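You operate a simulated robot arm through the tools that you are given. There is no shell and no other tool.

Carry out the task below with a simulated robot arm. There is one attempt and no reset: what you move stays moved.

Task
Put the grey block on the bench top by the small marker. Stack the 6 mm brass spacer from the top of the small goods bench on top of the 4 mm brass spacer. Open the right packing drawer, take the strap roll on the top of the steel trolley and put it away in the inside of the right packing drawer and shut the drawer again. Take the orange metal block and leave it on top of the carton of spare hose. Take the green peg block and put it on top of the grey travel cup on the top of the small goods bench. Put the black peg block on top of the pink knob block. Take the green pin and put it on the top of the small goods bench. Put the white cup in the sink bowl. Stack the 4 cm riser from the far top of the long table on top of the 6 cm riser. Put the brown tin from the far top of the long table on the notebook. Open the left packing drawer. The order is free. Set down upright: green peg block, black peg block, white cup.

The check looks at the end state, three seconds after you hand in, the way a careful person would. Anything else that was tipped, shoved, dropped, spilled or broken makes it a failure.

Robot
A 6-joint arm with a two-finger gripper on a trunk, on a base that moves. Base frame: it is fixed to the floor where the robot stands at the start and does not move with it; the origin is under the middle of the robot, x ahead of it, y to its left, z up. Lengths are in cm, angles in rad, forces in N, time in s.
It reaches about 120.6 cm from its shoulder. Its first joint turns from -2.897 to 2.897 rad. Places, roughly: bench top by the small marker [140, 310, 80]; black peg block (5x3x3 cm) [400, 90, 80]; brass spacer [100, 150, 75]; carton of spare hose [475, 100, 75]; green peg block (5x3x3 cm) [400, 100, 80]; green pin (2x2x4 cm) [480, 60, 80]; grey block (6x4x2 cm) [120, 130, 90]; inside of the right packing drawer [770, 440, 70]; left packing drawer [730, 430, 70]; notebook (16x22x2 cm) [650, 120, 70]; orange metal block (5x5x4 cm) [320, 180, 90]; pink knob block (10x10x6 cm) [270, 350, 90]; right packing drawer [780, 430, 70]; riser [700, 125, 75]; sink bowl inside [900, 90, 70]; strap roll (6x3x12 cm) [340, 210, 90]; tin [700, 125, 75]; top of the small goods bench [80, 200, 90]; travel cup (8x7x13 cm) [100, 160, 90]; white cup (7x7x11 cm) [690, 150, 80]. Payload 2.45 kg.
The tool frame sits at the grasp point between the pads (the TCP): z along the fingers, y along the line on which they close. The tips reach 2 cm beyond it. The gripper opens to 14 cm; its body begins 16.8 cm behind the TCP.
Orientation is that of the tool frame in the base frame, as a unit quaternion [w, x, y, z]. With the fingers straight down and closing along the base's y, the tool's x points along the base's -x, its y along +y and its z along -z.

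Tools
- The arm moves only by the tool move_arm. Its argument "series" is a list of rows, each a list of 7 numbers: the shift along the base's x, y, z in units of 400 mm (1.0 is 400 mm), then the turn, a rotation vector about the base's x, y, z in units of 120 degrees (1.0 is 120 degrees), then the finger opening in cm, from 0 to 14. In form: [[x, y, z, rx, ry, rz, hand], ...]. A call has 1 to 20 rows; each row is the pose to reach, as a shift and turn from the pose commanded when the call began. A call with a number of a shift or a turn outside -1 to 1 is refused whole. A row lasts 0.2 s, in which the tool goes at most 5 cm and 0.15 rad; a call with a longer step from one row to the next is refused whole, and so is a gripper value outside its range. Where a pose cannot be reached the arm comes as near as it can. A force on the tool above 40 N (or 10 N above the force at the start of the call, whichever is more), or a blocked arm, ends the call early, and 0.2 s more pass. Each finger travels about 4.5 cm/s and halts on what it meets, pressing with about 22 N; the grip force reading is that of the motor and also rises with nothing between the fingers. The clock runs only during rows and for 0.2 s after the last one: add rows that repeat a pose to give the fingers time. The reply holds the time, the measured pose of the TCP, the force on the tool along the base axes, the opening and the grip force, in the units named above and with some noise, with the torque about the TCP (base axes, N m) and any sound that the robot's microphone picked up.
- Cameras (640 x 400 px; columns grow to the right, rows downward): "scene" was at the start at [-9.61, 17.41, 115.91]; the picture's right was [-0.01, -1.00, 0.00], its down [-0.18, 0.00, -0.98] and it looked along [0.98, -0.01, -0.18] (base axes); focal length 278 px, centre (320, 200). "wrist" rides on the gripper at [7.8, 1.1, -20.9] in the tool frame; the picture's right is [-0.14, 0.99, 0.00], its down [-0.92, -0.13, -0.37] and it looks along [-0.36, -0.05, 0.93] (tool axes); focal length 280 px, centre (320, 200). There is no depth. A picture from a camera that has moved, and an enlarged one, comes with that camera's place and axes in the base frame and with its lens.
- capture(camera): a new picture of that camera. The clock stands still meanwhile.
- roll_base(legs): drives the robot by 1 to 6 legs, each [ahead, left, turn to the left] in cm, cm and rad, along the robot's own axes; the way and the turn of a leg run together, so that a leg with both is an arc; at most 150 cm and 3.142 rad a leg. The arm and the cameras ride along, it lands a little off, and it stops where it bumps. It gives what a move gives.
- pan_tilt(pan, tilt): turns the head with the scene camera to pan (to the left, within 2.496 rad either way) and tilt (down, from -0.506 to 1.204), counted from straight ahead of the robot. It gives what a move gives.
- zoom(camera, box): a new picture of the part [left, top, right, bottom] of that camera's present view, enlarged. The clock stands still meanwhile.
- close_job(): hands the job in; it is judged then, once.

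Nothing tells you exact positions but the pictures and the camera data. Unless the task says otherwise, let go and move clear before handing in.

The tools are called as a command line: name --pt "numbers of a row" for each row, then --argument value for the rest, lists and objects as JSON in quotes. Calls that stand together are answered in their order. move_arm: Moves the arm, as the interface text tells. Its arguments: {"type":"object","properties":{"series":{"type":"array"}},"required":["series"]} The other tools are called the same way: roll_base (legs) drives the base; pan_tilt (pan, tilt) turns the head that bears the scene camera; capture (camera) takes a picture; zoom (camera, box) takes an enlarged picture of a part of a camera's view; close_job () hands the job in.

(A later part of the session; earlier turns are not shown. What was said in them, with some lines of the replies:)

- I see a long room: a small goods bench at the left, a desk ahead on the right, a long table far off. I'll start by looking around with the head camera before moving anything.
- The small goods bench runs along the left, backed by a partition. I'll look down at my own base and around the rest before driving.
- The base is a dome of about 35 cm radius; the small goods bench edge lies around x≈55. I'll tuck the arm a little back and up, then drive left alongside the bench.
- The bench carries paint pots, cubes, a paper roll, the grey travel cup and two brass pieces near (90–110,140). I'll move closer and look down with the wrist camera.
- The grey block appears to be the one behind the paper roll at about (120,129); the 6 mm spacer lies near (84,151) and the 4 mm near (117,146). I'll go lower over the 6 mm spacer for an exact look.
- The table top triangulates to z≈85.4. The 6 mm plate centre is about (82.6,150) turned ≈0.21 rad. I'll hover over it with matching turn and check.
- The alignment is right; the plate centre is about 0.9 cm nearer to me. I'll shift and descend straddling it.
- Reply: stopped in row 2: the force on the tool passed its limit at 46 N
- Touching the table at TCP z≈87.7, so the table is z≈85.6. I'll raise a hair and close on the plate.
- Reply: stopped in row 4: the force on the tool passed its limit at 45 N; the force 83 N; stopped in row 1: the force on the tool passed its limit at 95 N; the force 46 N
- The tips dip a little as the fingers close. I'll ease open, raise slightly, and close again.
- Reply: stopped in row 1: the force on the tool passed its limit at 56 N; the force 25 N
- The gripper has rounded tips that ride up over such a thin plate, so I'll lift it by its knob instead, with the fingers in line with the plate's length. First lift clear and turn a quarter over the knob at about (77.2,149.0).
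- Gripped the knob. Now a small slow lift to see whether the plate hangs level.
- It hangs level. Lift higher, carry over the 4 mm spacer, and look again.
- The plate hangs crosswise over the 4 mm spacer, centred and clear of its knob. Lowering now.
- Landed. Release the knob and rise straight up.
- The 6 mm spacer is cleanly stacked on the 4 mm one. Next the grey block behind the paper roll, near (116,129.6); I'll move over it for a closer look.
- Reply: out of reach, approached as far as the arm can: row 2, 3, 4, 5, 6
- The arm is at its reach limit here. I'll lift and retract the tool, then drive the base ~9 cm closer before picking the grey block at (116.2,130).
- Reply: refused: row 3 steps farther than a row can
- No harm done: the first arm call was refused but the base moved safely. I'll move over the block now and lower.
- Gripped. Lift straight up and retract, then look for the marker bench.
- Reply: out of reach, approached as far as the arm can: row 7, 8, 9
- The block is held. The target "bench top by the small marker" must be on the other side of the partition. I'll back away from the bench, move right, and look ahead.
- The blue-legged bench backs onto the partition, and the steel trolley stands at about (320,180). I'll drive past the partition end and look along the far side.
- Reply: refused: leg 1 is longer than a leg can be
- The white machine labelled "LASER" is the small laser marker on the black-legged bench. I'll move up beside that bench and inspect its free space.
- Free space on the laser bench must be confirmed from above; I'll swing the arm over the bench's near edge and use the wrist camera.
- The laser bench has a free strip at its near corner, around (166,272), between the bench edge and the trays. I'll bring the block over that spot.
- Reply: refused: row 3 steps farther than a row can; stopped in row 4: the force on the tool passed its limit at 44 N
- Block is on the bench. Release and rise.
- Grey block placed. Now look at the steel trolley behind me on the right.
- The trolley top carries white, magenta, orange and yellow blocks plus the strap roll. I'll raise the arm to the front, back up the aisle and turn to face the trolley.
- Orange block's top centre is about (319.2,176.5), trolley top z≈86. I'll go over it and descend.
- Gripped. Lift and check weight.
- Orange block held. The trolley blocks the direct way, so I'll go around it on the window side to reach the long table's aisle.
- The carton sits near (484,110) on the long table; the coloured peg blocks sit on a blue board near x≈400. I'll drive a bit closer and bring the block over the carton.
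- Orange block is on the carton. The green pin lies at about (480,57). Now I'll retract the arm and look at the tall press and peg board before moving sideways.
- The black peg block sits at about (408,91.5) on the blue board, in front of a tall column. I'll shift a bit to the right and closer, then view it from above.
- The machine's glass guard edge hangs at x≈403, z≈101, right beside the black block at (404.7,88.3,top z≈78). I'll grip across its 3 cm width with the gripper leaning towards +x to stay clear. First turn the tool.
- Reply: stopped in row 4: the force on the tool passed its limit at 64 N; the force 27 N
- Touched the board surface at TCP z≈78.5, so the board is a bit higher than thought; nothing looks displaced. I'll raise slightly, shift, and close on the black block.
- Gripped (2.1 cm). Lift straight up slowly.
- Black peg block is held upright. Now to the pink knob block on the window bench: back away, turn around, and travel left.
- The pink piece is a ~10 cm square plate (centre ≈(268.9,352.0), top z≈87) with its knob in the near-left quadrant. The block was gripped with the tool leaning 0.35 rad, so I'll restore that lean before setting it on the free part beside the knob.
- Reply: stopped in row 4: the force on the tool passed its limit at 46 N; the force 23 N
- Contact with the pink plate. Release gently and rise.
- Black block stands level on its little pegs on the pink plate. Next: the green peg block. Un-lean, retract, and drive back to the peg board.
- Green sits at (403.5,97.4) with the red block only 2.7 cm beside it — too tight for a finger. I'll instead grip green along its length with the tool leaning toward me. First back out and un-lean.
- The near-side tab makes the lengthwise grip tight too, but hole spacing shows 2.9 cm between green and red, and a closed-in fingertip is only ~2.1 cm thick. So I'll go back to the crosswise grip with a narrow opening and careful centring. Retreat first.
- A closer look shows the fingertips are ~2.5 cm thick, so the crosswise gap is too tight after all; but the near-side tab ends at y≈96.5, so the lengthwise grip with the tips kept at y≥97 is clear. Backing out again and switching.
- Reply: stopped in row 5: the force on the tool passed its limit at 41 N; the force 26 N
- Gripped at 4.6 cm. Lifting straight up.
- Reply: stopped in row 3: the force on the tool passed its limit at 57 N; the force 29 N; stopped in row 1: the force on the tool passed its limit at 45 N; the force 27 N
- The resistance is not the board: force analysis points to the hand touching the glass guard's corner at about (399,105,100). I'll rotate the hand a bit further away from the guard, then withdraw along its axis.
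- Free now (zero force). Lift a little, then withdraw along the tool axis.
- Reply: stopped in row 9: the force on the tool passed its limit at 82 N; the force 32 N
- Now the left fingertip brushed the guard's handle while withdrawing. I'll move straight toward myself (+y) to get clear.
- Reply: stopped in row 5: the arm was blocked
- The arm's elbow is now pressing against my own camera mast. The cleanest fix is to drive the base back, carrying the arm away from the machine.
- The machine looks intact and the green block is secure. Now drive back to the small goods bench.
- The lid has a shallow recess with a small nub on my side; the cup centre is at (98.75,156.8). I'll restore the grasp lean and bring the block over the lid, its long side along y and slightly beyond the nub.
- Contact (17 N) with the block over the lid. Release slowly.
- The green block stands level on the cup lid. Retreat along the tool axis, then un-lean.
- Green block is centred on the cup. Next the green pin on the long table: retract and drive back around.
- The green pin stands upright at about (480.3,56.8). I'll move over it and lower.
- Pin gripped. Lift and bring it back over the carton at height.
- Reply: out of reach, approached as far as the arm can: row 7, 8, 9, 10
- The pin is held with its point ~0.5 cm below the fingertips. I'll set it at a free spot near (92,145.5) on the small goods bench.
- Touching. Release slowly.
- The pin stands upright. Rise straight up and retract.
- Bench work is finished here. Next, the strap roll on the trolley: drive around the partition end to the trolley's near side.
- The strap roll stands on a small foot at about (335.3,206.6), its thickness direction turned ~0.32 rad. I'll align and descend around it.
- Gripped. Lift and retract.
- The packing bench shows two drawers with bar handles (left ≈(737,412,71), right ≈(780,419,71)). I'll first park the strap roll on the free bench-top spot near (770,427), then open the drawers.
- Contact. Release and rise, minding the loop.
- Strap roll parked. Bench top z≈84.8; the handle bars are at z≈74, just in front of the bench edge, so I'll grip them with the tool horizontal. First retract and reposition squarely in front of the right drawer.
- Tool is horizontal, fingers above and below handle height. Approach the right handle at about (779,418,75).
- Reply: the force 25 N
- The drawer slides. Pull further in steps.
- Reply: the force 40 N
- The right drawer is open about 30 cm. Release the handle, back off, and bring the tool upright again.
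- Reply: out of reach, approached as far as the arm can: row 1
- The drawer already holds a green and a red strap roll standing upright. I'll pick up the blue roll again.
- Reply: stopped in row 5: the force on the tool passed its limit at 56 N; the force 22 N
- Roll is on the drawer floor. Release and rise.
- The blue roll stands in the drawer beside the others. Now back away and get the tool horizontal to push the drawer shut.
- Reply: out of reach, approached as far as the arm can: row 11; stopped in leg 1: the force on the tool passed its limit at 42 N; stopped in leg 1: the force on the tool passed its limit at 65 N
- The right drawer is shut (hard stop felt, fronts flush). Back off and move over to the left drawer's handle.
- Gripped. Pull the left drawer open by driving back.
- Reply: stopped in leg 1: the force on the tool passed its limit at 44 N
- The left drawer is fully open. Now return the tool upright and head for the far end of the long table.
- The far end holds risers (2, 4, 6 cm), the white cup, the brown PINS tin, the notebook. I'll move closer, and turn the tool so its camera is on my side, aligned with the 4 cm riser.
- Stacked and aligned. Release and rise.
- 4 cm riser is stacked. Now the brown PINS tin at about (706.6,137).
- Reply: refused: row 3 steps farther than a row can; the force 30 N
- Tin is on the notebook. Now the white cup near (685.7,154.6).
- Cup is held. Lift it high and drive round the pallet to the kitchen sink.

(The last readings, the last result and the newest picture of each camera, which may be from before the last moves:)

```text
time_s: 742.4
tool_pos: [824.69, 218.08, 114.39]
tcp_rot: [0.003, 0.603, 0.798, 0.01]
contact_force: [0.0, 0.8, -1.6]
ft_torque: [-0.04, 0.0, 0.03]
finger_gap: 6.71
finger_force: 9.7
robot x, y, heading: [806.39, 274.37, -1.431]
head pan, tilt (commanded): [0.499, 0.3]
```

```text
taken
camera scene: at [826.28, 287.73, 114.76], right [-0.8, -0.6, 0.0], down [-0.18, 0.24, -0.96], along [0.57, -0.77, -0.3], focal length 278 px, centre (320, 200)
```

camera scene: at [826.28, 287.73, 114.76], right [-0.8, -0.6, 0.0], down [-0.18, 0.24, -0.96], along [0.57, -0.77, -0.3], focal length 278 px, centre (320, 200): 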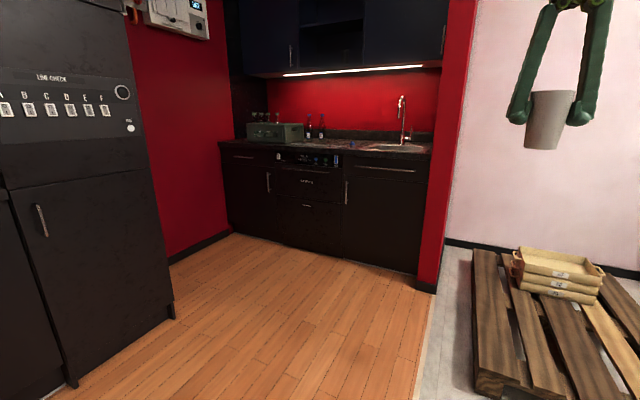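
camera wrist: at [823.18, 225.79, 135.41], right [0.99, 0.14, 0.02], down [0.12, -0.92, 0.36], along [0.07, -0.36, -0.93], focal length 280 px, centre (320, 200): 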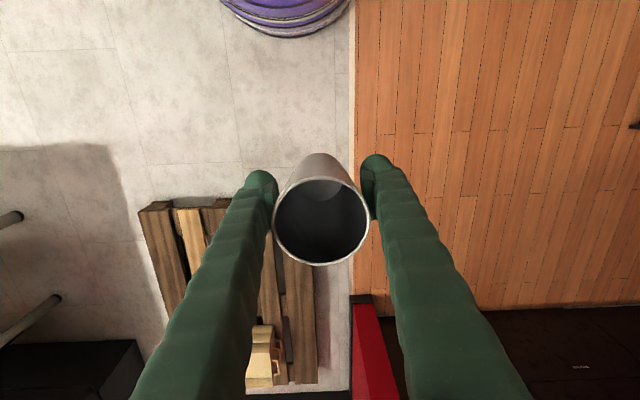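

roll_base --legs '[[30, 84, 0]]'

pan_tilt --pan 0.05 --tilt 0.35

capture --camera "scene"

capture --camera "wrist"

```text
time_s: 747.1
tool_pos: [913.22, 200.27, 114.42]
tcp_rot: [0.003, 0.605, 0.797, 0.009]
contact_force: [-0.3, 0.9, -1.2]
ft_torque: [0.01, 0.04, 0.0]
finger_gap: 6.71
finger_force: 9.8
robot x, y, heading: [895.3, 255.66, -1.431]
head pan, tilt (commanded): [0.499, 0.3]
```

```text
time_s: 748.0
tool_pos: [913.33, 200.27, 114.41]
tcp_rot: [0.004, 0.605, 0.796, 0.009]
contact_force: [-0.5, -0.1, -0.4]
ft_torque: [-0.02, -0.01, 0.0]
finger_gap: 6.74
finger_force: 10.1
robot x, y, heading: [894.58, 256.34, -1.433]
head pan, tilt (commanded): [0.051, 0.351]
```

```text
taken
camera scene: at [911.45, 268.23, 114.29], right [-0.98, -0.19, 0.0], down [-0.07, 0.34, -0.94], along [0.18, -0.92, -0.34], focal length 278 px, centre (320, 200)
```

scene: 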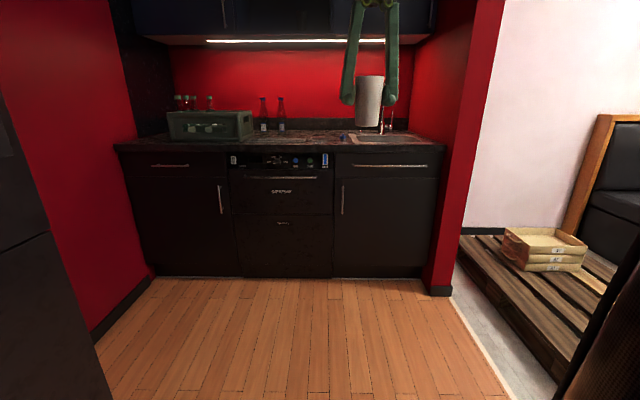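

```text
taken
camera wrist: at [911.88, 207.94, 135.41], right [0.99, 0.13, 0.02], down [0.12, -0.92, 0.36], along [0.07, -0.36, -0.93], focal length 280 px, centre (320, 200)
```

wrist: 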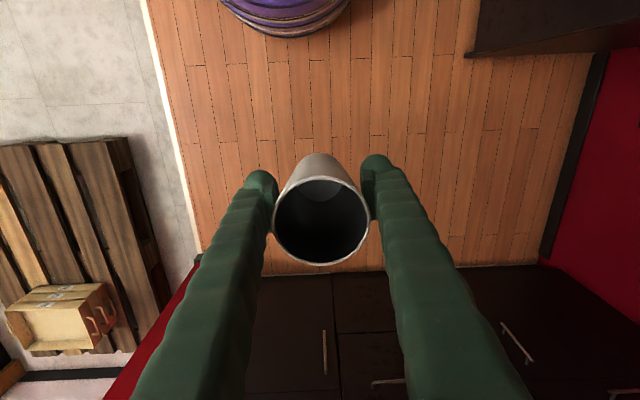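

roll_base --legs '[[60, 0, 0]]'

pan_tilt --pan 0.05 --tilt 0.4

capture --camera "scene"

capture --camera "wrist"

```text
time_s: 751.4
tool_pos: [922.33, 141.04, 114.32]
tcp_rot: [0.004, 0.601, 0.799, 0.009]
contact_force: [0.4, 0.6, -2.4]
ft_torque: [0.01, 0.0, 0.01]
finger_gap: 6.69
finger_force: 9.9
robot x, y, heading: [903.83, 196.89, -1.42]
head pan, tilt (commanded): [0.051, 0.351]
```

```text
time_s: 752.0
tool_pos: [922.37, 141.04, 114.52]
tcp_rot: [0.003, 0.601, 0.799, 0.01]
contact_force: [-0.2, 0.0, -2.0]
ft_torque: [0.02, -0.04, -0.03]
finger_gap: 6.74
finger_force: 10.2
robot x, y, heading: [903.25, 196.72, -1.423]
head pan, tilt (commanded): [0.051, 0.4]
```

```text
taken
camera scene: at [919.92, 209.09, 113.84], right [-0.98, -0.2, 0.0], down [-0.08, 0.38, -0.92], along [0.18, -0.9, -0.39], focal length 278 px, centre (320, 200)
```

scene: 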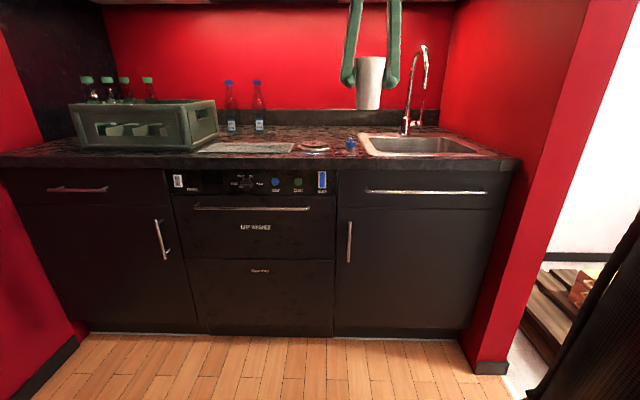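

```text
taken
camera wrist: at [920.97, 148.76, 135.41], right [0.99, 0.14, 0.02], down [0.13, -0.92, 0.36], along [0.07, -0.36, -0.93], focal length 280 px, centre (320, 200)
```

wrist: 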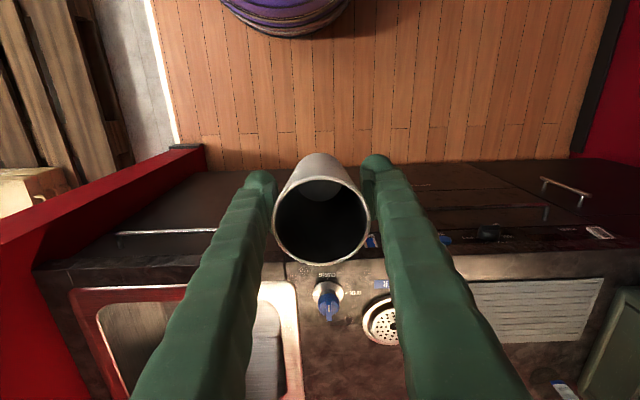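

zoom --camera "scene" --box '[330, 90, 530, 190]'

zoom --camera "wrist" --box '[40, 240, 360, 400]'

```text
3.20 times, centred on (430, 140) of scene
camera zoom: at [919.92, 209.09, 113.84], right [-0.98, -0.2, 0.0], down [-0.08, 0.38, -0.92], along [0.18, -0.9, -0.39], focal length 889 px, centre (-32, 392)
```

zoom: 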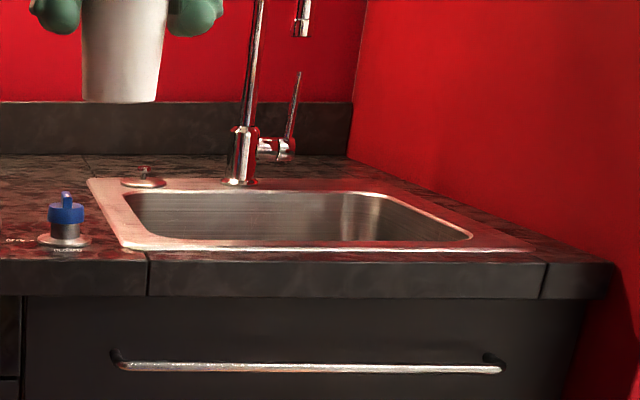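

```text
2.00 times, centred on (200, 320) of wrist
camera zoom: at [920.97, 148.76, 135.41], right [0.99, 0.14, 0.02], down [0.13, -0.92, 0.36], along [0.07, -0.36, -0.93], focal length 561 px, centre (560, -40)
```

zoom: 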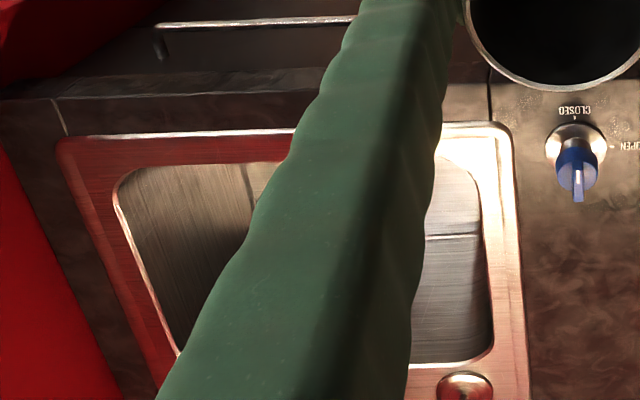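

A single-bowl sink with inner area about x 885–922, y 75–103, tap behind. I'll drive closer and bring the cup over the bowl's middle.

roll_base --legs '[[28, 0, 0]]'

move_arm --pt "-0.09 -0.08 0 0 0 0 4" --pt "-0.18 -0.16 0 0 0 0 4" --pt "-0.27 -0.24 0 0 0 0 4" --pt "-0.36 -0.32 0 0 0 0 4" --pt "-0.45 -0.4 0 0 0 0 4" --pt "-0.52 -0.48 0 0 0 0 4"

capture --camera "wrist"

pan_tilt --pan 0.05 --tilt 0.5

capture --camera "scene"

```text
time_s: 754.0
tool_pos: [926.4, 113.67, 114.36]
tcp_rot: [0.004, 0.601, 0.799, 0.009]
contact_force: [-0.8, 0.4, -1.6]
ft_torque: [0.0, -0.06, 0.02]
finger_gap: 6.68
finger_force: 10.1
robot x, y, heading: [907.44, 169.25, -1.419]
head pan, tilt (commanded): [0.051, 0.4]
```

```text
time_s: 755.4
tool_pos: [906.31, 95.51, 114.69]
tcp_rot: [0.0, 0.604, 0.797, 0.012]
contact_force: [-1.6, 10.1, -3.4]
ft_torque: [0.14, 0.01, -0.38]
finger_gap: 6.71
finger_force: 10.1
robot x, y, heading: [907.92, 169.27, -1.421]
head pan, tilt (commanded): [0.051, 0.4]
stopped in row 6: the force on the tool passed its limit at 72 N (the readings are from after the stop); the commanded pose is now the measured one
```

```text
taken
camera wrist: at [904.81, 103.01, 135.74], right [0.99, 0.14, 0.02], down [0.12, -0.93, 0.35], along [0.07, -0.35, -0.94], focal length 280 px, centre (320, 200)
```

wrist: 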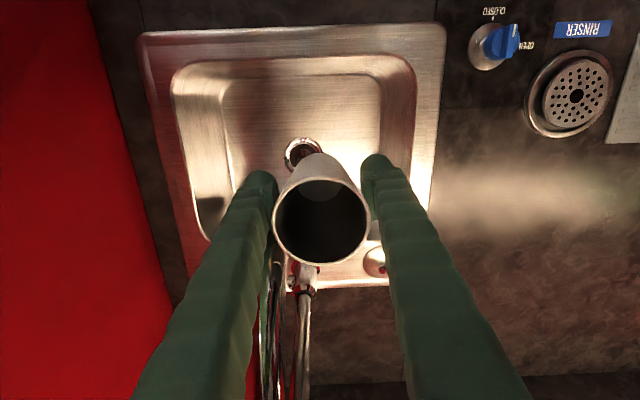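

```text
time_s: 756.1
tool_pos: [906.24, 95.45, 114.73]
tcp_rot: [0.001, 0.603, 0.797, 0.012]
contact_force: [-3.1, 14.9, -5.7]
ft_torque: [0.31, -0.13, -0.61]
finger_gap: 6.71
finger_force: 9.8
robot x, y, heading: [907.53, 169.39, -1.42]
head pan, tilt (commanded): [0.051, 0.499]
```

```text
taken
camera scene: at [923.98, 181.88, 112.93], right [-0.98, -0.2, 0.0], down [-0.09, 0.47, -0.88], along [0.17, -0.86, -0.48], focal length 278 px, centre (320, 200)
```

scene: 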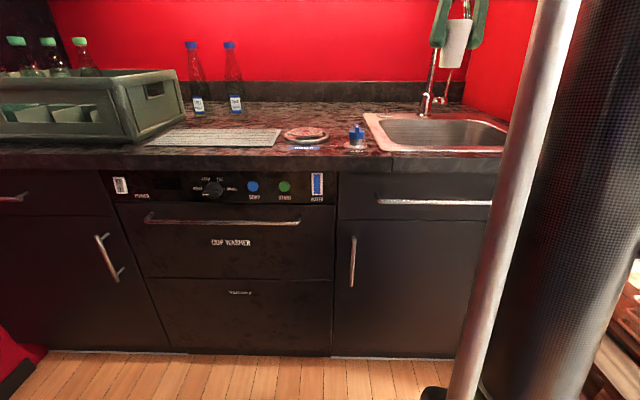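

I touched the tap's spout (its tip is around (903,94,113)). Back off now and have a careful look at it.

move_arm --pt "0 0.03 0 0 0 0 4" --pt "0 0.1 0 0 0 0 4" --pt "0.04 0.2 0 0 0 0 4" --pt "0.1 0.3 0 0 0 0 4" --pt "0.18 0.38 0 0 0 0 4" --pt "0.28 0.42 0 0 0 0 4" --pt "0.38 0.44 0 0 0 0 4"

capture --camera "wrist"

pan_tilt --pan -0.05 --tilt 0.25

capture --camera "scene"

```text
time_s: 757.7
tool_pos: [921.43, 113.0, 114.38]
tcp_rot: [0.001, 0.604, 0.797, 0.012]
contact_force: [-0.2, 0.5, -1.2]
ft_torque: [0.0, -0.01, 0.04]
finger_gap: 6.72
finger_force: 10.2
robot x, y, heading: [907.7, 169.24, -1.427]
head pan, tilt (commanded): [0.051, 0.499]
```

```text
taken
camera wrist: at [920.02, 120.61, 135.45], right [0.99, 0.14, 0.02], down [0.12, -0.93, 0.35], along [0.07, -0.35, -0.94], focal length 280 px, centre (320, 200)
```

wrist: 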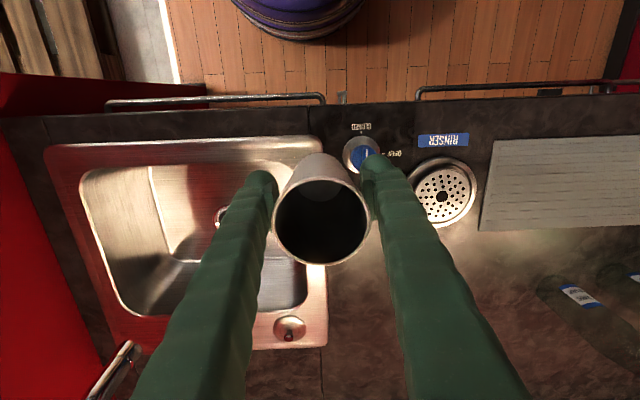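

```text
time_s: 758.4
tool_pos: [921.46, 113.13, 114.42]
tcp_rot: [0.001, 0.602, 0.798, 0.013]
contact_force: [-0.9, 0.8, -1.8]
ft_torque: [0.0, -0.02, 0.0]
finger_gap: 6.7
finger_force: 10.2
robot x, y, heading: [907.56, 169.66, -1.426]
head pan, tilt (commanded): [-0.051, 0.25]
```

```text
taken
camera scene: at [923.11, 181.46, 115.23], right [-1.0, -0.1, 0.0], down [-0.02, 0.25, -0.97], along [0.09, -0.96, -0.25], focal length 278 px, centre (320, 200)
```

scene: 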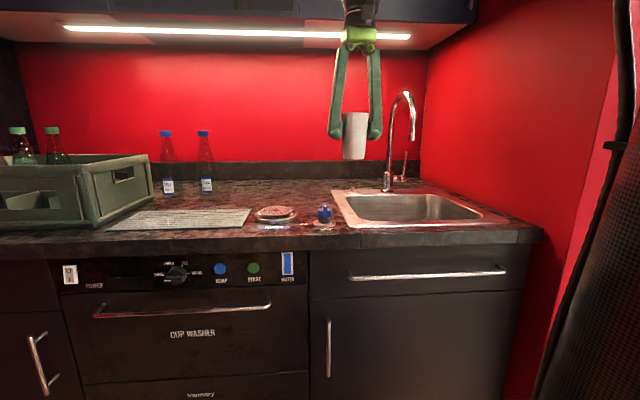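

The tap arcs over the bowl's middle, tip near (903,92). I'll place the cup toward the bowl's right-front at about (913,97), with the gripper turned a quarter so it stays away from the tap.

move_arm --pt "0 0 0 0 0 -0.07 4" --pt "0 0 0 0 0 -0.14 4" --pt "0 0 0 0 0 -0.21 4" --pt "0 0 0 0 0 -0.28 4" --pt "0 0 0 0 0 -0.35 4" --pt "0 0 0 0 0 -0.42 4" --pt "0 0 0 0 0 -0.49 4" --pt "0 0 0 0 0 -0.56 4" --pt "0 0 0 0 0 -0.63 4" --pt "0 0 0 0 0 -0.7 4" --pt "0 0 0 0 0 -0.764 4"

capture --camera "wrist"

capture --camera "scene"

```text
time_s: 760.8
tool_pos: [921.47, 112.97, 114.65]
tcp_rot: [0.01, 0.992, 0.122, 0.008]
contact_force: [0.7, 0.4, -1.4]
ft_torque: [-0.01, -0.01, 0.0]
finger_gap: 6.69
finger_force: 10.6
robot x, y, heading: [907.49, 169.28, -1.428]
head pan, tilt (commanded): [-0.051, 0.25]
```

```text
taken
camera wrist: at [928.92, 114.34, 135.75], right [0.11, -0.99, 0.02], down [-0.93, -0.09, 0.35], along [-0.35, -0.06, -0.94], focal length 280 px, centre (320, 200)
```

wrist: 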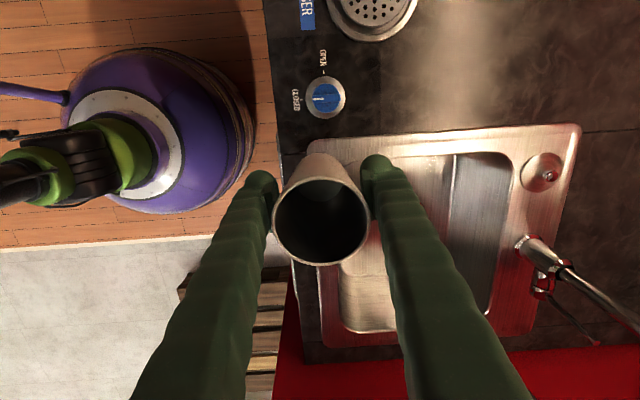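

```text
taken
camera scene: at [923.11, 181.46, 115.24], right [-1.0, -0.1, 0.0], down [-0.02, 0.25, -0.97], along [0.09, -0.96, -0.25], focal length 278 px, centre (320, 200)
```

scene: 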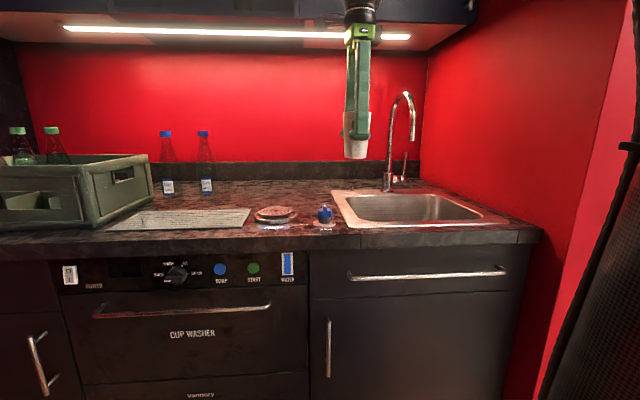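

move_arm --pt "-0.05 -0.08 0 0 0 0 4" --pt "-0.1 -0.16 0 0 0 0 4" --pt "-0.15 -0.24 0 0 0 0 4" --pt "-0.2 -0.32 0 0 0 0 4" --pt "-0.2375 -0.3875 0 0 0 0 4" --pt "-0.2375 -0.3875 0 0 0 0 4"

capture --camera "wrist"

zoom --camera "scene" --box '[300, 0, 500, 250]'

```text
time_s: 762.2
tool_pos: [911.63, 97.58, 114.69]
tcp_rot: [0.009, 0.992, 0.124, 0.008]
contact_force: [0.2, 0.1, -1.8]
ft_torque: [-0.02, -0.02, 0.0]
finger_gap: 6.7
finger_force: 10.3
robot x, y, heading: [907.83, 169.32, -1.424]
head pan, tilt (commanded): [-0.051, 0.25]
```

```text
taken
camera wrist: at [919.25, 98.75, 135.74], right [0.11, -0.99, 0.02], down [-0.93, -0.1, 0.35], along [-0.35, -0.06, -0.94], focal length 280 px, centre (320, 200)
```

wrist: 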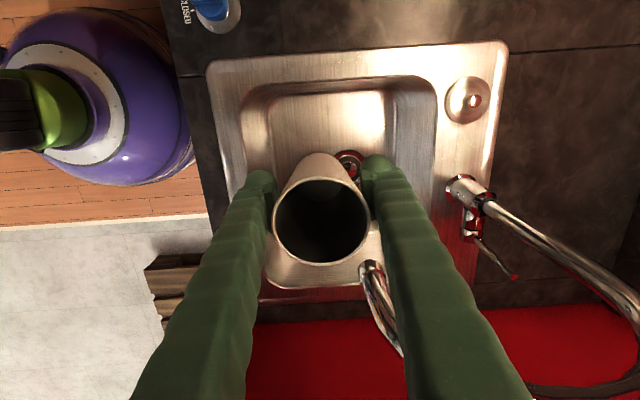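

```text
1.60 times, centred on (400, 125) of scene
camera zoom: at [923.11, 181.45, 115.24], right [-1.0, -0.1, 0.0], down [-0.02, 0.25, -0.97], along [0.09, -0.96, -0.25], focal length 445 px, centre (192, 320)
```

zoom: 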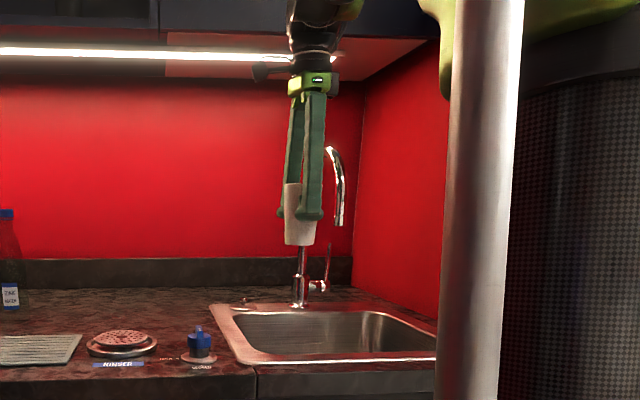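

The wrist body would come close to the tap here. The left part of the bowl leaves better room on both sides, so I'll back out, turn the gripper back, and place the cup at about (890.5,96).

move_arm --pt "0.02 0.08 0 0 0 0 4" --pt "0.04 0.17 0 0 0 0 4" --pt "0.06 0.26 0 0 0 0 4" --pt "0.08 0.35 0 0 0 0.05 4" --pt "0.08 0.42 0 0 0 0.11 4" --pt "0.08 0.45 0 0 0 0.18 4" --pt "0.06 0.45 0 0 0 0.25 4" --pt "0.03 0.45 0 0 0 0.32 4" --pt "0 0.45 0 0 0 0.39 4" --pt "-0.05 0.45 0 0 0 0.46 4" --pt "-0.1 0.45 0 0 0 0.53 4" --pt "-0.16 0.45 0 0 0 0.6 4" --pt "-0.22 0.45 0 0 0 0.66 4" --pt "-0.3 0.45 0 0 0 0.7 4" --pt "-0.38 0.45 0 0 0 0.7 4" --pt "-0.46 0.45 0 0 0 0.7 4" --pt "-0.53 0.45 0 0 0 0.7 4"

capture --camera "wrist"

capture --camera "scene"

```text
time_s: 765.8
tool_pos: [890.53, 115.76, 114.74]
tcp_rot: [0.002, 0.655, 0.756, 0.013]
contact_force: [-0.6, 0.3, -0.9]
ft_torque: [0.02, 0.01, -0.01]
finger_gap: 6.7
finger_force: 10.2
robot x, y, heading: [907.55, 169.65, -1.426]
head pan, tilt (commanded): [-0.051, 0.25]
```

```text
taken
camera wrist: at [890.19, 123.29, 135.74], right [1.0, 0.01, 0.02], down [0.0, -0.94, 0.35], along [0.02, -0.35, -0.94], focal length 280 px, centre (320, 200)
```

wrist: 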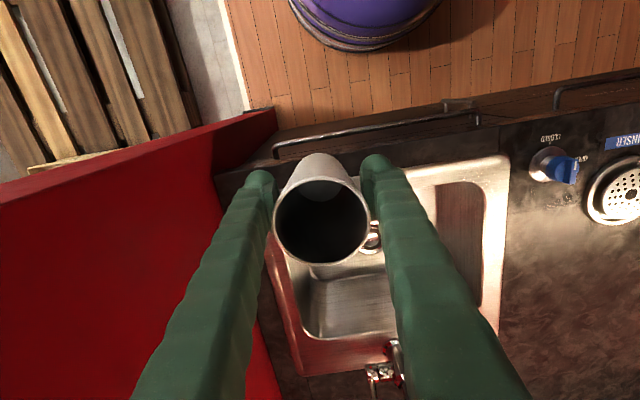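

```text
taken
camera scene: at [923.11, 181.46, 115.24], right [-1.0, -0.1, 0.0], down [-0.02, 0.25, -0.97], along [0.09, -0.96, -0.25], focal length 278 px, centre (320, 200)
```

scene: 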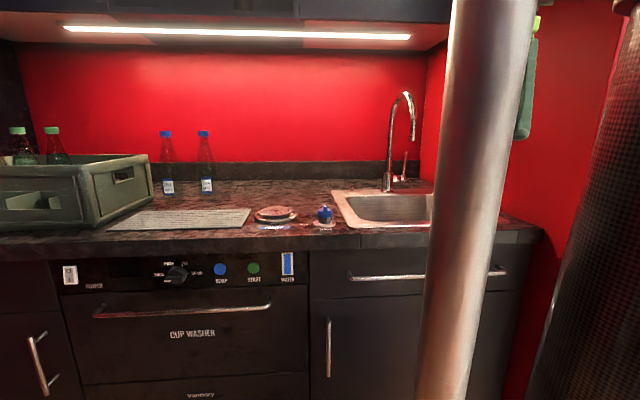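

move_arm --pt "0.005 -0.08 0 0 0 0 4" --pt "0.01 -0.16 0 0 0 0 4" --pt "0.015 -0.25 0 0 0 0 4" --pt "0.02 -0.34 0 0 0 0 4" --pt "0.025 -0.43 0 0 0 0 4" --pt "0.025 -0.47 0 0 0 0 4" --pt "0.025 -0.47 0 0 0 0 4"

capture --camera "wrist"

pan_tilt --pan 0.25 --tilt 0.35

capture --camera "scene"

```text
time_s: 767.4
tool_pos: [891.73, 96.68, 114.51]
tcp_rot: [0.001, 0.655, 0.756, 0.012]
contact_force: [-0.2, 0.5, -1.1]
ft_torque: [0.03, -0.02, 0.0]
finger_gap: 6.71
finger_force: 10.1
robot x, y, heading: [907.39, 169.45, -1.429]
head pan, tilt (commanded): [-0.051, 0.25]
```

```text
taken
camera wrist: at [891.35, 104.32, 135.66], right [1.0, 0.0, 0.02], down [0.0, -0.94, 0.35], along [0.02, -0.35, -0.94], focal length 280 px, centre (320, 200)
```

wrist: 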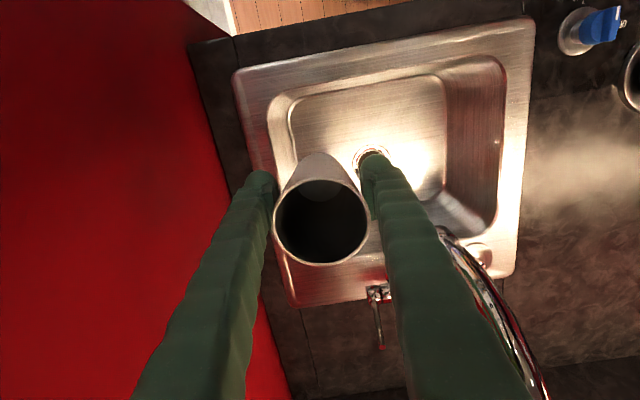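

```text
time_s: 768.2
tool_pos: [891.78, 96.81, 114.62]
tcp_rot: [0.001, 0.655, 0.755, 0.012]
contact_force: [-0.3, 0.1, -1.5]
ft_torque: [0.01, 0.01, 0.0]
finger_gap: 6.71
finger_force: 9.7
robot x, y, heading: [907.89, 169.79, -1.426]
head pan, tilt (commanded): [0.25, 0.351]
```

```text
taken
camera scene: at [925.79, 182.15, 114.3], right [-0.92, -0.39, 0.0], down [-0.13, 0.32, -0.94], along [0.36, -0.87, -0.34], focal length 278 px, centre (320, 200)
```

scene: 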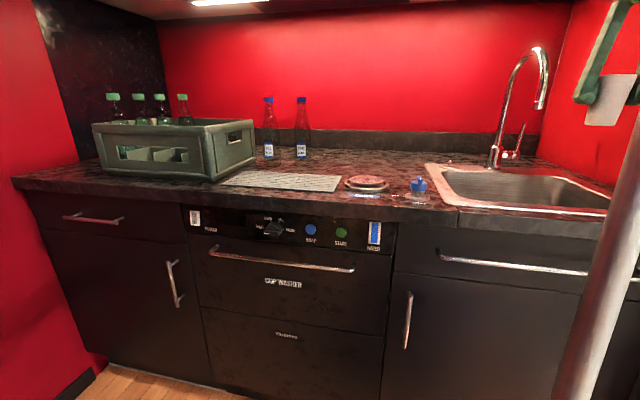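

move_arm --pt "0 0 -0.08 0 0 0 4" --pt "0 0 -0.16 0 0 0 4" --pt "0 0 -0.24 0 0 0 4" --pt "0 0 -0.32 0 0 0 4" --pt "0 0 -0.4 0 0 0 4"

capture --camera "wrist"

```text
time_s: 769.4
tool_pos: [891.75, 96.63, 98.8]
tcp_rot: [0.001, 0.654, 0.756, 0.013]
contact_force: [-0.3, 0.8, -1.9]
ft_torque: [0.04, 0.03, 0.01]
finger_gap: 6.68
finger_force: 9.9
robot x, y, heading: [907.8, 169.14, -1.427]
head pan, tilt (commanded): [0.25, 0.351]
```

```text
taken
camera wrist: at [891.21, 104.25, 119.81], right [1.0, 0.0, 0.02], down [0.0, -0.94, 0.35], along [0.02, -0.35, -0.94], focal length 280 px, centre (320, 200)
```

wrist: 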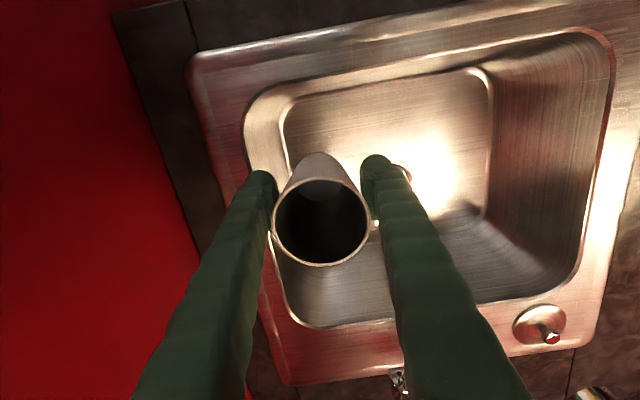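

move_arm --pt "0.028 0 -0.06 0 0 0 4" --pt "0.028 0 -0.14 0 0 0 4" --pt "0.028 0 -0.22 0 0 0 4" --pt "0.028 0 -0.3 0 0 0 4" --pt "0.028 0 -0.38 0 0 0 4"

capture --camera "wrist"

pan_tilt --pan -0.05 --tilt 0.4

capture --camera "scene"

```text
time_s: 770.6
tool_pos: [892.83, 96.63, 83.5]
tcp_rot: [0.002, 0.655, 0.756, 0.012]
contact_force: [0.4, 0.7, -0.8]
ft_torque: [-0.02, -0.01, 0.0]
finger_gap: 6.69
finger_force: 9.9
robot x, y, heading: [907.84, 169.39, -1.422]
head pan, tilt (commanded): [0.25, 0.351]
```

```text
taken
camera wrist: at [892.41, 104.29, 104.53], right [1.0, 0.0, 0.02], down [0.0, -0.94, 0.35], along [0.02, -0.35, -0.94], focal length 280 px, centre (320, 200)
```

wrist: 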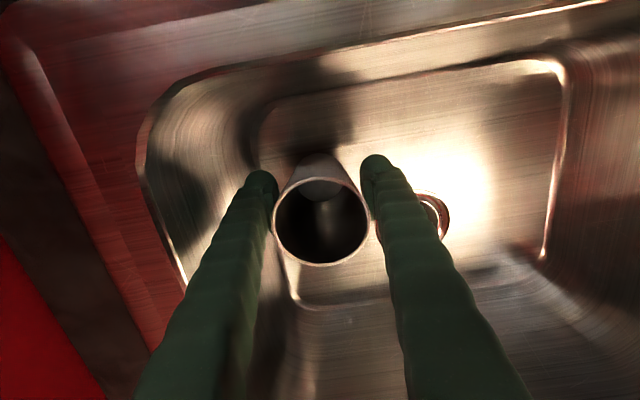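

```text
time_s: 771.4
tool_pos: [892.86, 96.72, 83.35]
tcp_rot: [0.002, 0.655, 0.756, 0.013]
contact_force: [0.5, -0.7, -1.1]
ft_torque: [-0.02, -0.01, 0.0]
finger_gap: 6.69
finger_force: 9.7
robot x, y, heading: [907.73, 169.28, -1.424]
head pan, tilt (commanded): [-0.051, 0.4]
```

```text
taken
camera scene: at [923.1, 181.52, 113.84], right [-1.0, -0.1, 0.0], down [-0.04, 0.39, -0.92], along [0.09, -0.92, -0.39], focal length 278 px, centre (320, 200)
```

scene: 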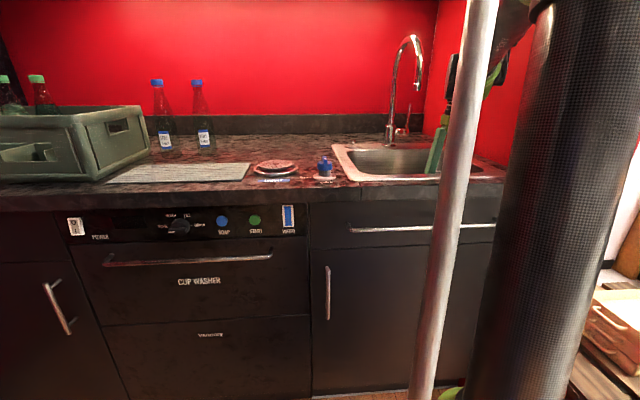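

move_arm --pt "0 0 -0.04 0 0 0 4" --pt "0 0 -0.08 0 0 0 4" --pt "0 0 -0.11 0 0 0 4" --pt "0 0 -0.13 0 0 0 4" --pt "0 0 -0.145 0 0 0 4" --pt "0 0 -0.155 0 0 0 4" --pt "0 0 -0.165 0 0 0 4"

capture --camera "wrist"

```text
time_s: 773.0
tool_pos: [892.82, 96.72, 76.88]
tcp_rot: [0.002, 0.655, 0.756, 0.012]
contact_force: [-2.9, -0.2, 14.3]
ft_torque: [-0.14, 0.4, 0.05]
finger_gap: 6.28
finger_force: 10.0
robot x, y, heading: [907.76, 169.47, -1.422]
head pan, tilt (commanded): [-0.051, 0.4]
```

```text
taken
camera wrist: at [892.43, 104.41, 97.94], right [1.0, 0.0, 0.02], down [0.0, -0.94, 0.35], along [0.02, -0.35, -0.94], focal length 280 px, centre (320, 200)
```

wrist: 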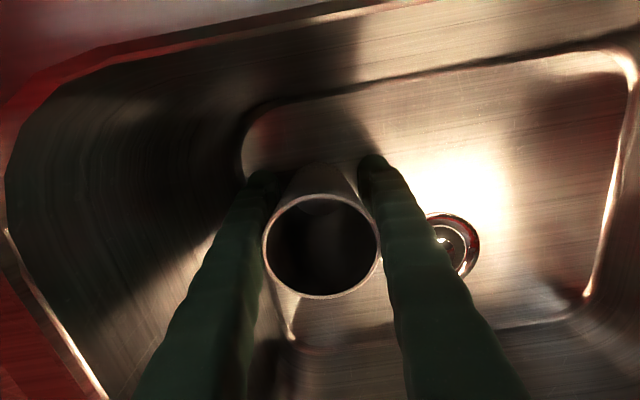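

The cup bottom is on the bowl's floor. Release gently.

move_arm --pt "0 0 0.005 0 0 0 6.4" --pt "0 0 0.005 0 0 0 6.7" --pt "0 0 0.005 0 0 0 7" --pt "0 0 0.005 0 0 0 7.4" --pt "0 0 0.005 0 0 0 7.8" --pt "0 0 0.005 0 0 0 8.2" --pt "0 0 0.005 0 0 0 8.2"

capture --camera "wrist"

```text
time_s: 774.6
tool_pos: [892.92, 96.8, 77.05]
tcp_rot: [0.002, 0.655, 0.756, 0.012]
contact_force: [-0.4, 0.7, -0.4]
ft_torque: [0.02, 0.01, 0.01]
finger_gap: 8.2
finger_force: 0.0
robot x, y, heading: [907.76, 168.98, -1.424]
head pan, tilt (commanded): [-0.051, 0.4]
```

```text
taken
camera wrist: at [892.45, 104.37, 98.13], right [1.0, 0.0, 0.02], down [0.0, -0.94, 0.35], along [0.02, -0.35, -0.94], focal length 280 px, centre (320, 200)
```

wrist: 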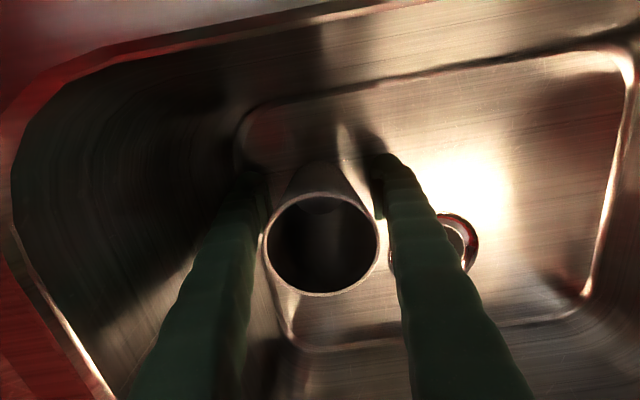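

move_arm --pt "0 0 0.05 0 0 0 8.2" --pt "0 0 0.13 0 0 0 8.2" --pt "0 0 0.22 0 0 0 8.2" --pt "0 0 0.31 0 0 0 8.2" --pt "0 0 0.4 0 0 0 7" --pt "0 0 0.5 0 0 0 6" --pt "0 0 0.6 0 0 0 5" --pt "0 0 0.7 0 0 0 4" --pt "0 0 0.8 0 0 0 4" --pt "0 0 0.9 0 0 0 4" --pt "0 0 0.97 0 0 0 4"

capture --camera "wrist"

```text
time_s: 777.0
tool_pos: [892.96, 96.75, 115.89]
tcp_rot: [0.002, 0.655, 0.756, 0.013]
contact_force: [-0.4, 0.4, 0.4]
ft_torque: [0.0, -0.01, -0.01]
finger_gap: 4.01
finger_force: 0.0
robot x, y, heading: [907.98, 169.25, -1.422]
head pan, tilt (commanded): [-0.051, 0.4]
```

```text
taken
camera wrist: at [892.6, 104.35, 136.98], right [1.0, 0.0, 0.02], down [0.0, -0.94, 0.35], along [0.02, -0.35, -0.94], focal length 280 px, centre (320, 200)
```

wrist: 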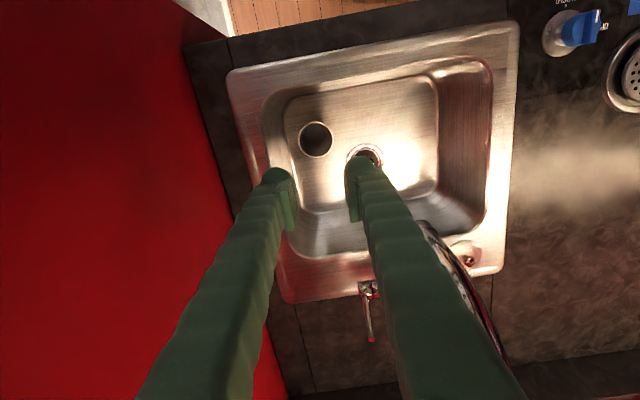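

The cup stands upright in the sink bowl. Retreat clear of the tap and the counter.

move_arm --pt "0 0.09 0 0 0 0 4" --pt "0 0.18 0 0 0 0 4" --pt "0.02 0.28 0 0 0 0 4" --pt "0.04 0.38 0 0 0 0 4" --pt "0.06 0.48 0 0 0 0 4"

roll_base --legs '[[-50, 0, 0]]'

pan_tilt --pan 0.0 --tilt 0.35

capture --camera "scene"

zoom --camera "scene" --box '[300, 80, 480, 200]'

```text
time_s: 778.2
tool_pos: [895.2, 116.0, 115.98]
tcp_rot: [0.001, 0.655, 0.756, 0.012]
contact_force: [-0.4, -0.3, 0.0]
ft_torque: [0.1, -0.02, -0.02]
finger_gap: 4.03
finger_force: 0.1
robot x, y, heading: [907.55, 169.57, -1.424]
head pan, tilt (commanded): [-0.051, 0.4]
```

```text
time_s: 781.1
tool_pos: [888.32, 164.29, 116.02]
tcp_rot: [0.002, 0.652, 0.758, 0.013]
contact_force: [0.2, -0.1, -0.1]
ft_torque: [0.0, 0.01, 0.0]
finger_gap: 4.02
finger_force: 0.1
robot x, y, heading: [900.07, 217.93, -1.419]
head pan, tilt (commanded): [-0.051, 0.4]
```

```text
time_s: 781.8
tool_pos: [888.27, 164.27, 115.92]
tcp_rot: [0.002, 0.652, 0.758, 0.012]
contact_force: [0.2, -0.9, -0.6]
ft_torque: [0.01, 0.01, -0.02]
finger_gap: 4.01
finger_force: 0.1
robot x, y, heading: [900.29, 218.02, -1.415]
head pan, tilt (commanded): [0.0, 0.351]
```

```text
taken
camera scene: at [916.14, 230.05, 114.29], right [-0.99, -0.15, 0.0], down [-0.05, 0.34, -0.94], along [0.14, -0.93, -0.34], focal length 278 px, centre (320, 200)
```

scene: 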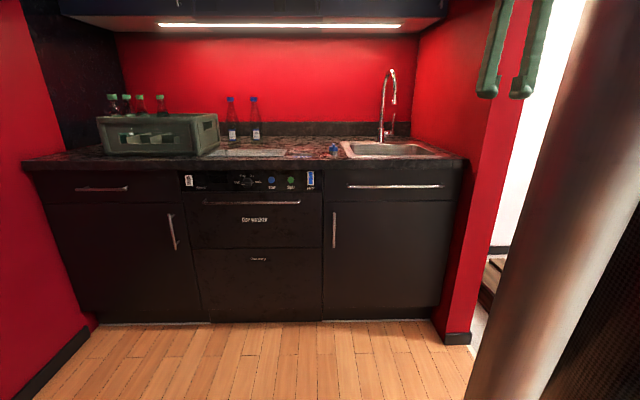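

```text
3.33 times, centred on (390, 140) of scene
camera zoom: at [916.14, 230.05, 114.29], right [-0.99, -0.15, 0.0], down [-0.05, 0.34, -0.94], along [0.14, -0.93, -0.34], focal length 926 px, centre (87, 400)
```

zoom: 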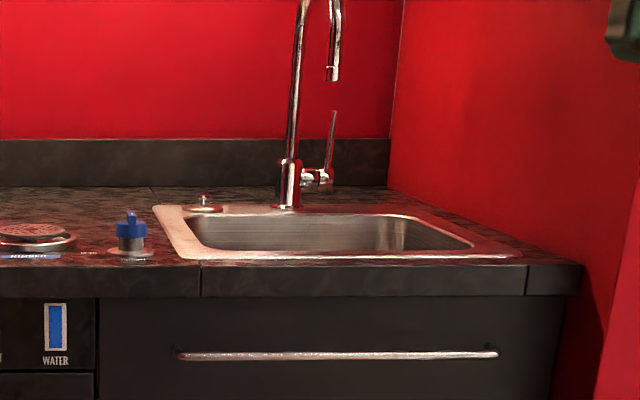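

pan_tilt --pan -2.45 --tilt 0.2

capture --camera "scene"

zoom --camera "scene" --box '[300, 100, 600, 290]'

```text
time_s: 784.0
tool_pos: [888.4, 164.35, 115.99]
tcp_rot: [0.001, 0.652, 0.758, 0.012]
contact_force: [0.2, 0.3, -0.1]
ft_torque: [-0.04, 0.04, -0.05]
finger_gap: 3.99
finger_force: 0.0
robot x, y, heading: [900.22, 217.76, -1.419]
head pan, tilt (commanded): [-2.45, 0.201]
```

```text
taken
camera scene: at [907.74, 245.43, 115.7], right [0.66, 0.75, 0.0], down [0.15, -0.13, -0.98], along [-0.73, 0.65, -0.2], focal length 278 px, centre (320, 200)
```

scene: 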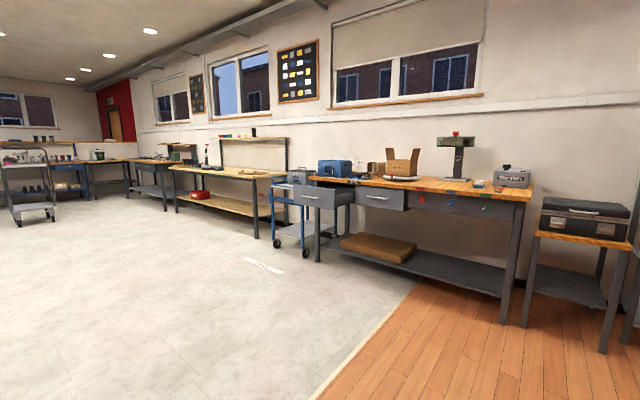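

```text
2.11 times, centred on (450, 195) of scene
camera zoom: at [907.74, 245.43, 115.7], right [0.66, 0.75, 0.0], down [0.15, -0.13, -0.98], along [-0.73, 0.65, -0.2], focal length 585 px, centre (46, 210)
```

zoom: 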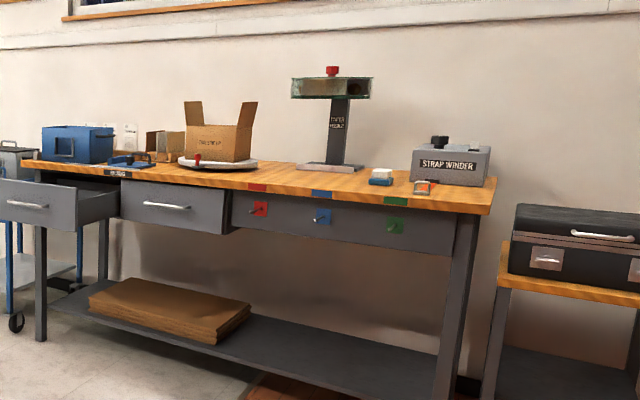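

All tasks are done: drawers as asked (left open, right shut), the arm is clear and nothing is held. Handing in.

close_job

```text
The job is handed in.
```

I handed the job in with all eleven steps done. The gripper was empty and clear of everything. I don't know the verdict: the reply said only that the job was received.

- **Grey block:** on the bench top beside the white machine labelled "LASER". I took that machine to be the small marker.
- **6 mm spacer:** lies crosswise on the 4 mm one, flat and clear of its knob.
- **Strap roll:** stands in the right packing drawer. I parked it on the packing bench while opening the drawer. The drawer is shut; I pushed it until it hit its stop.
- **Left packing drawer:** open to its stop.
- **Orange block:** on the carton of spare hose.
- **Green peg block:** upright on the travel cup's lid, standing on its two pegs.
- **Black peg block:** upright on the flat part of the pink block, beside the knob.
- **Green pin:** standing on the small goods bench.
- **White cup:** standing upright in the left part of the sink bowl when I last saw it.
- **4 cm riser:** on the 6 cm riser.
- **Brown tin:** on the notebook.

I bumped some fixtures along the way:

- **Peg board:** lowering the gripper for the black peg block, I pressed on the board at about 64 N.
- **Machine by the peg board:** lifting the green peg block, I hit its glass guard at up to 57 N. Withdrawing, I hit what looked like its handle at 82 N.
- **Camera mast:** the arm pressed against it and turned it, and it came back when I moved the arm away.
- **Sink tap:** I hit the spout at 72 N.

I saw nothing moved or damaged in later pictures, but I did not go back to check the machine or the small goods bench at the end.
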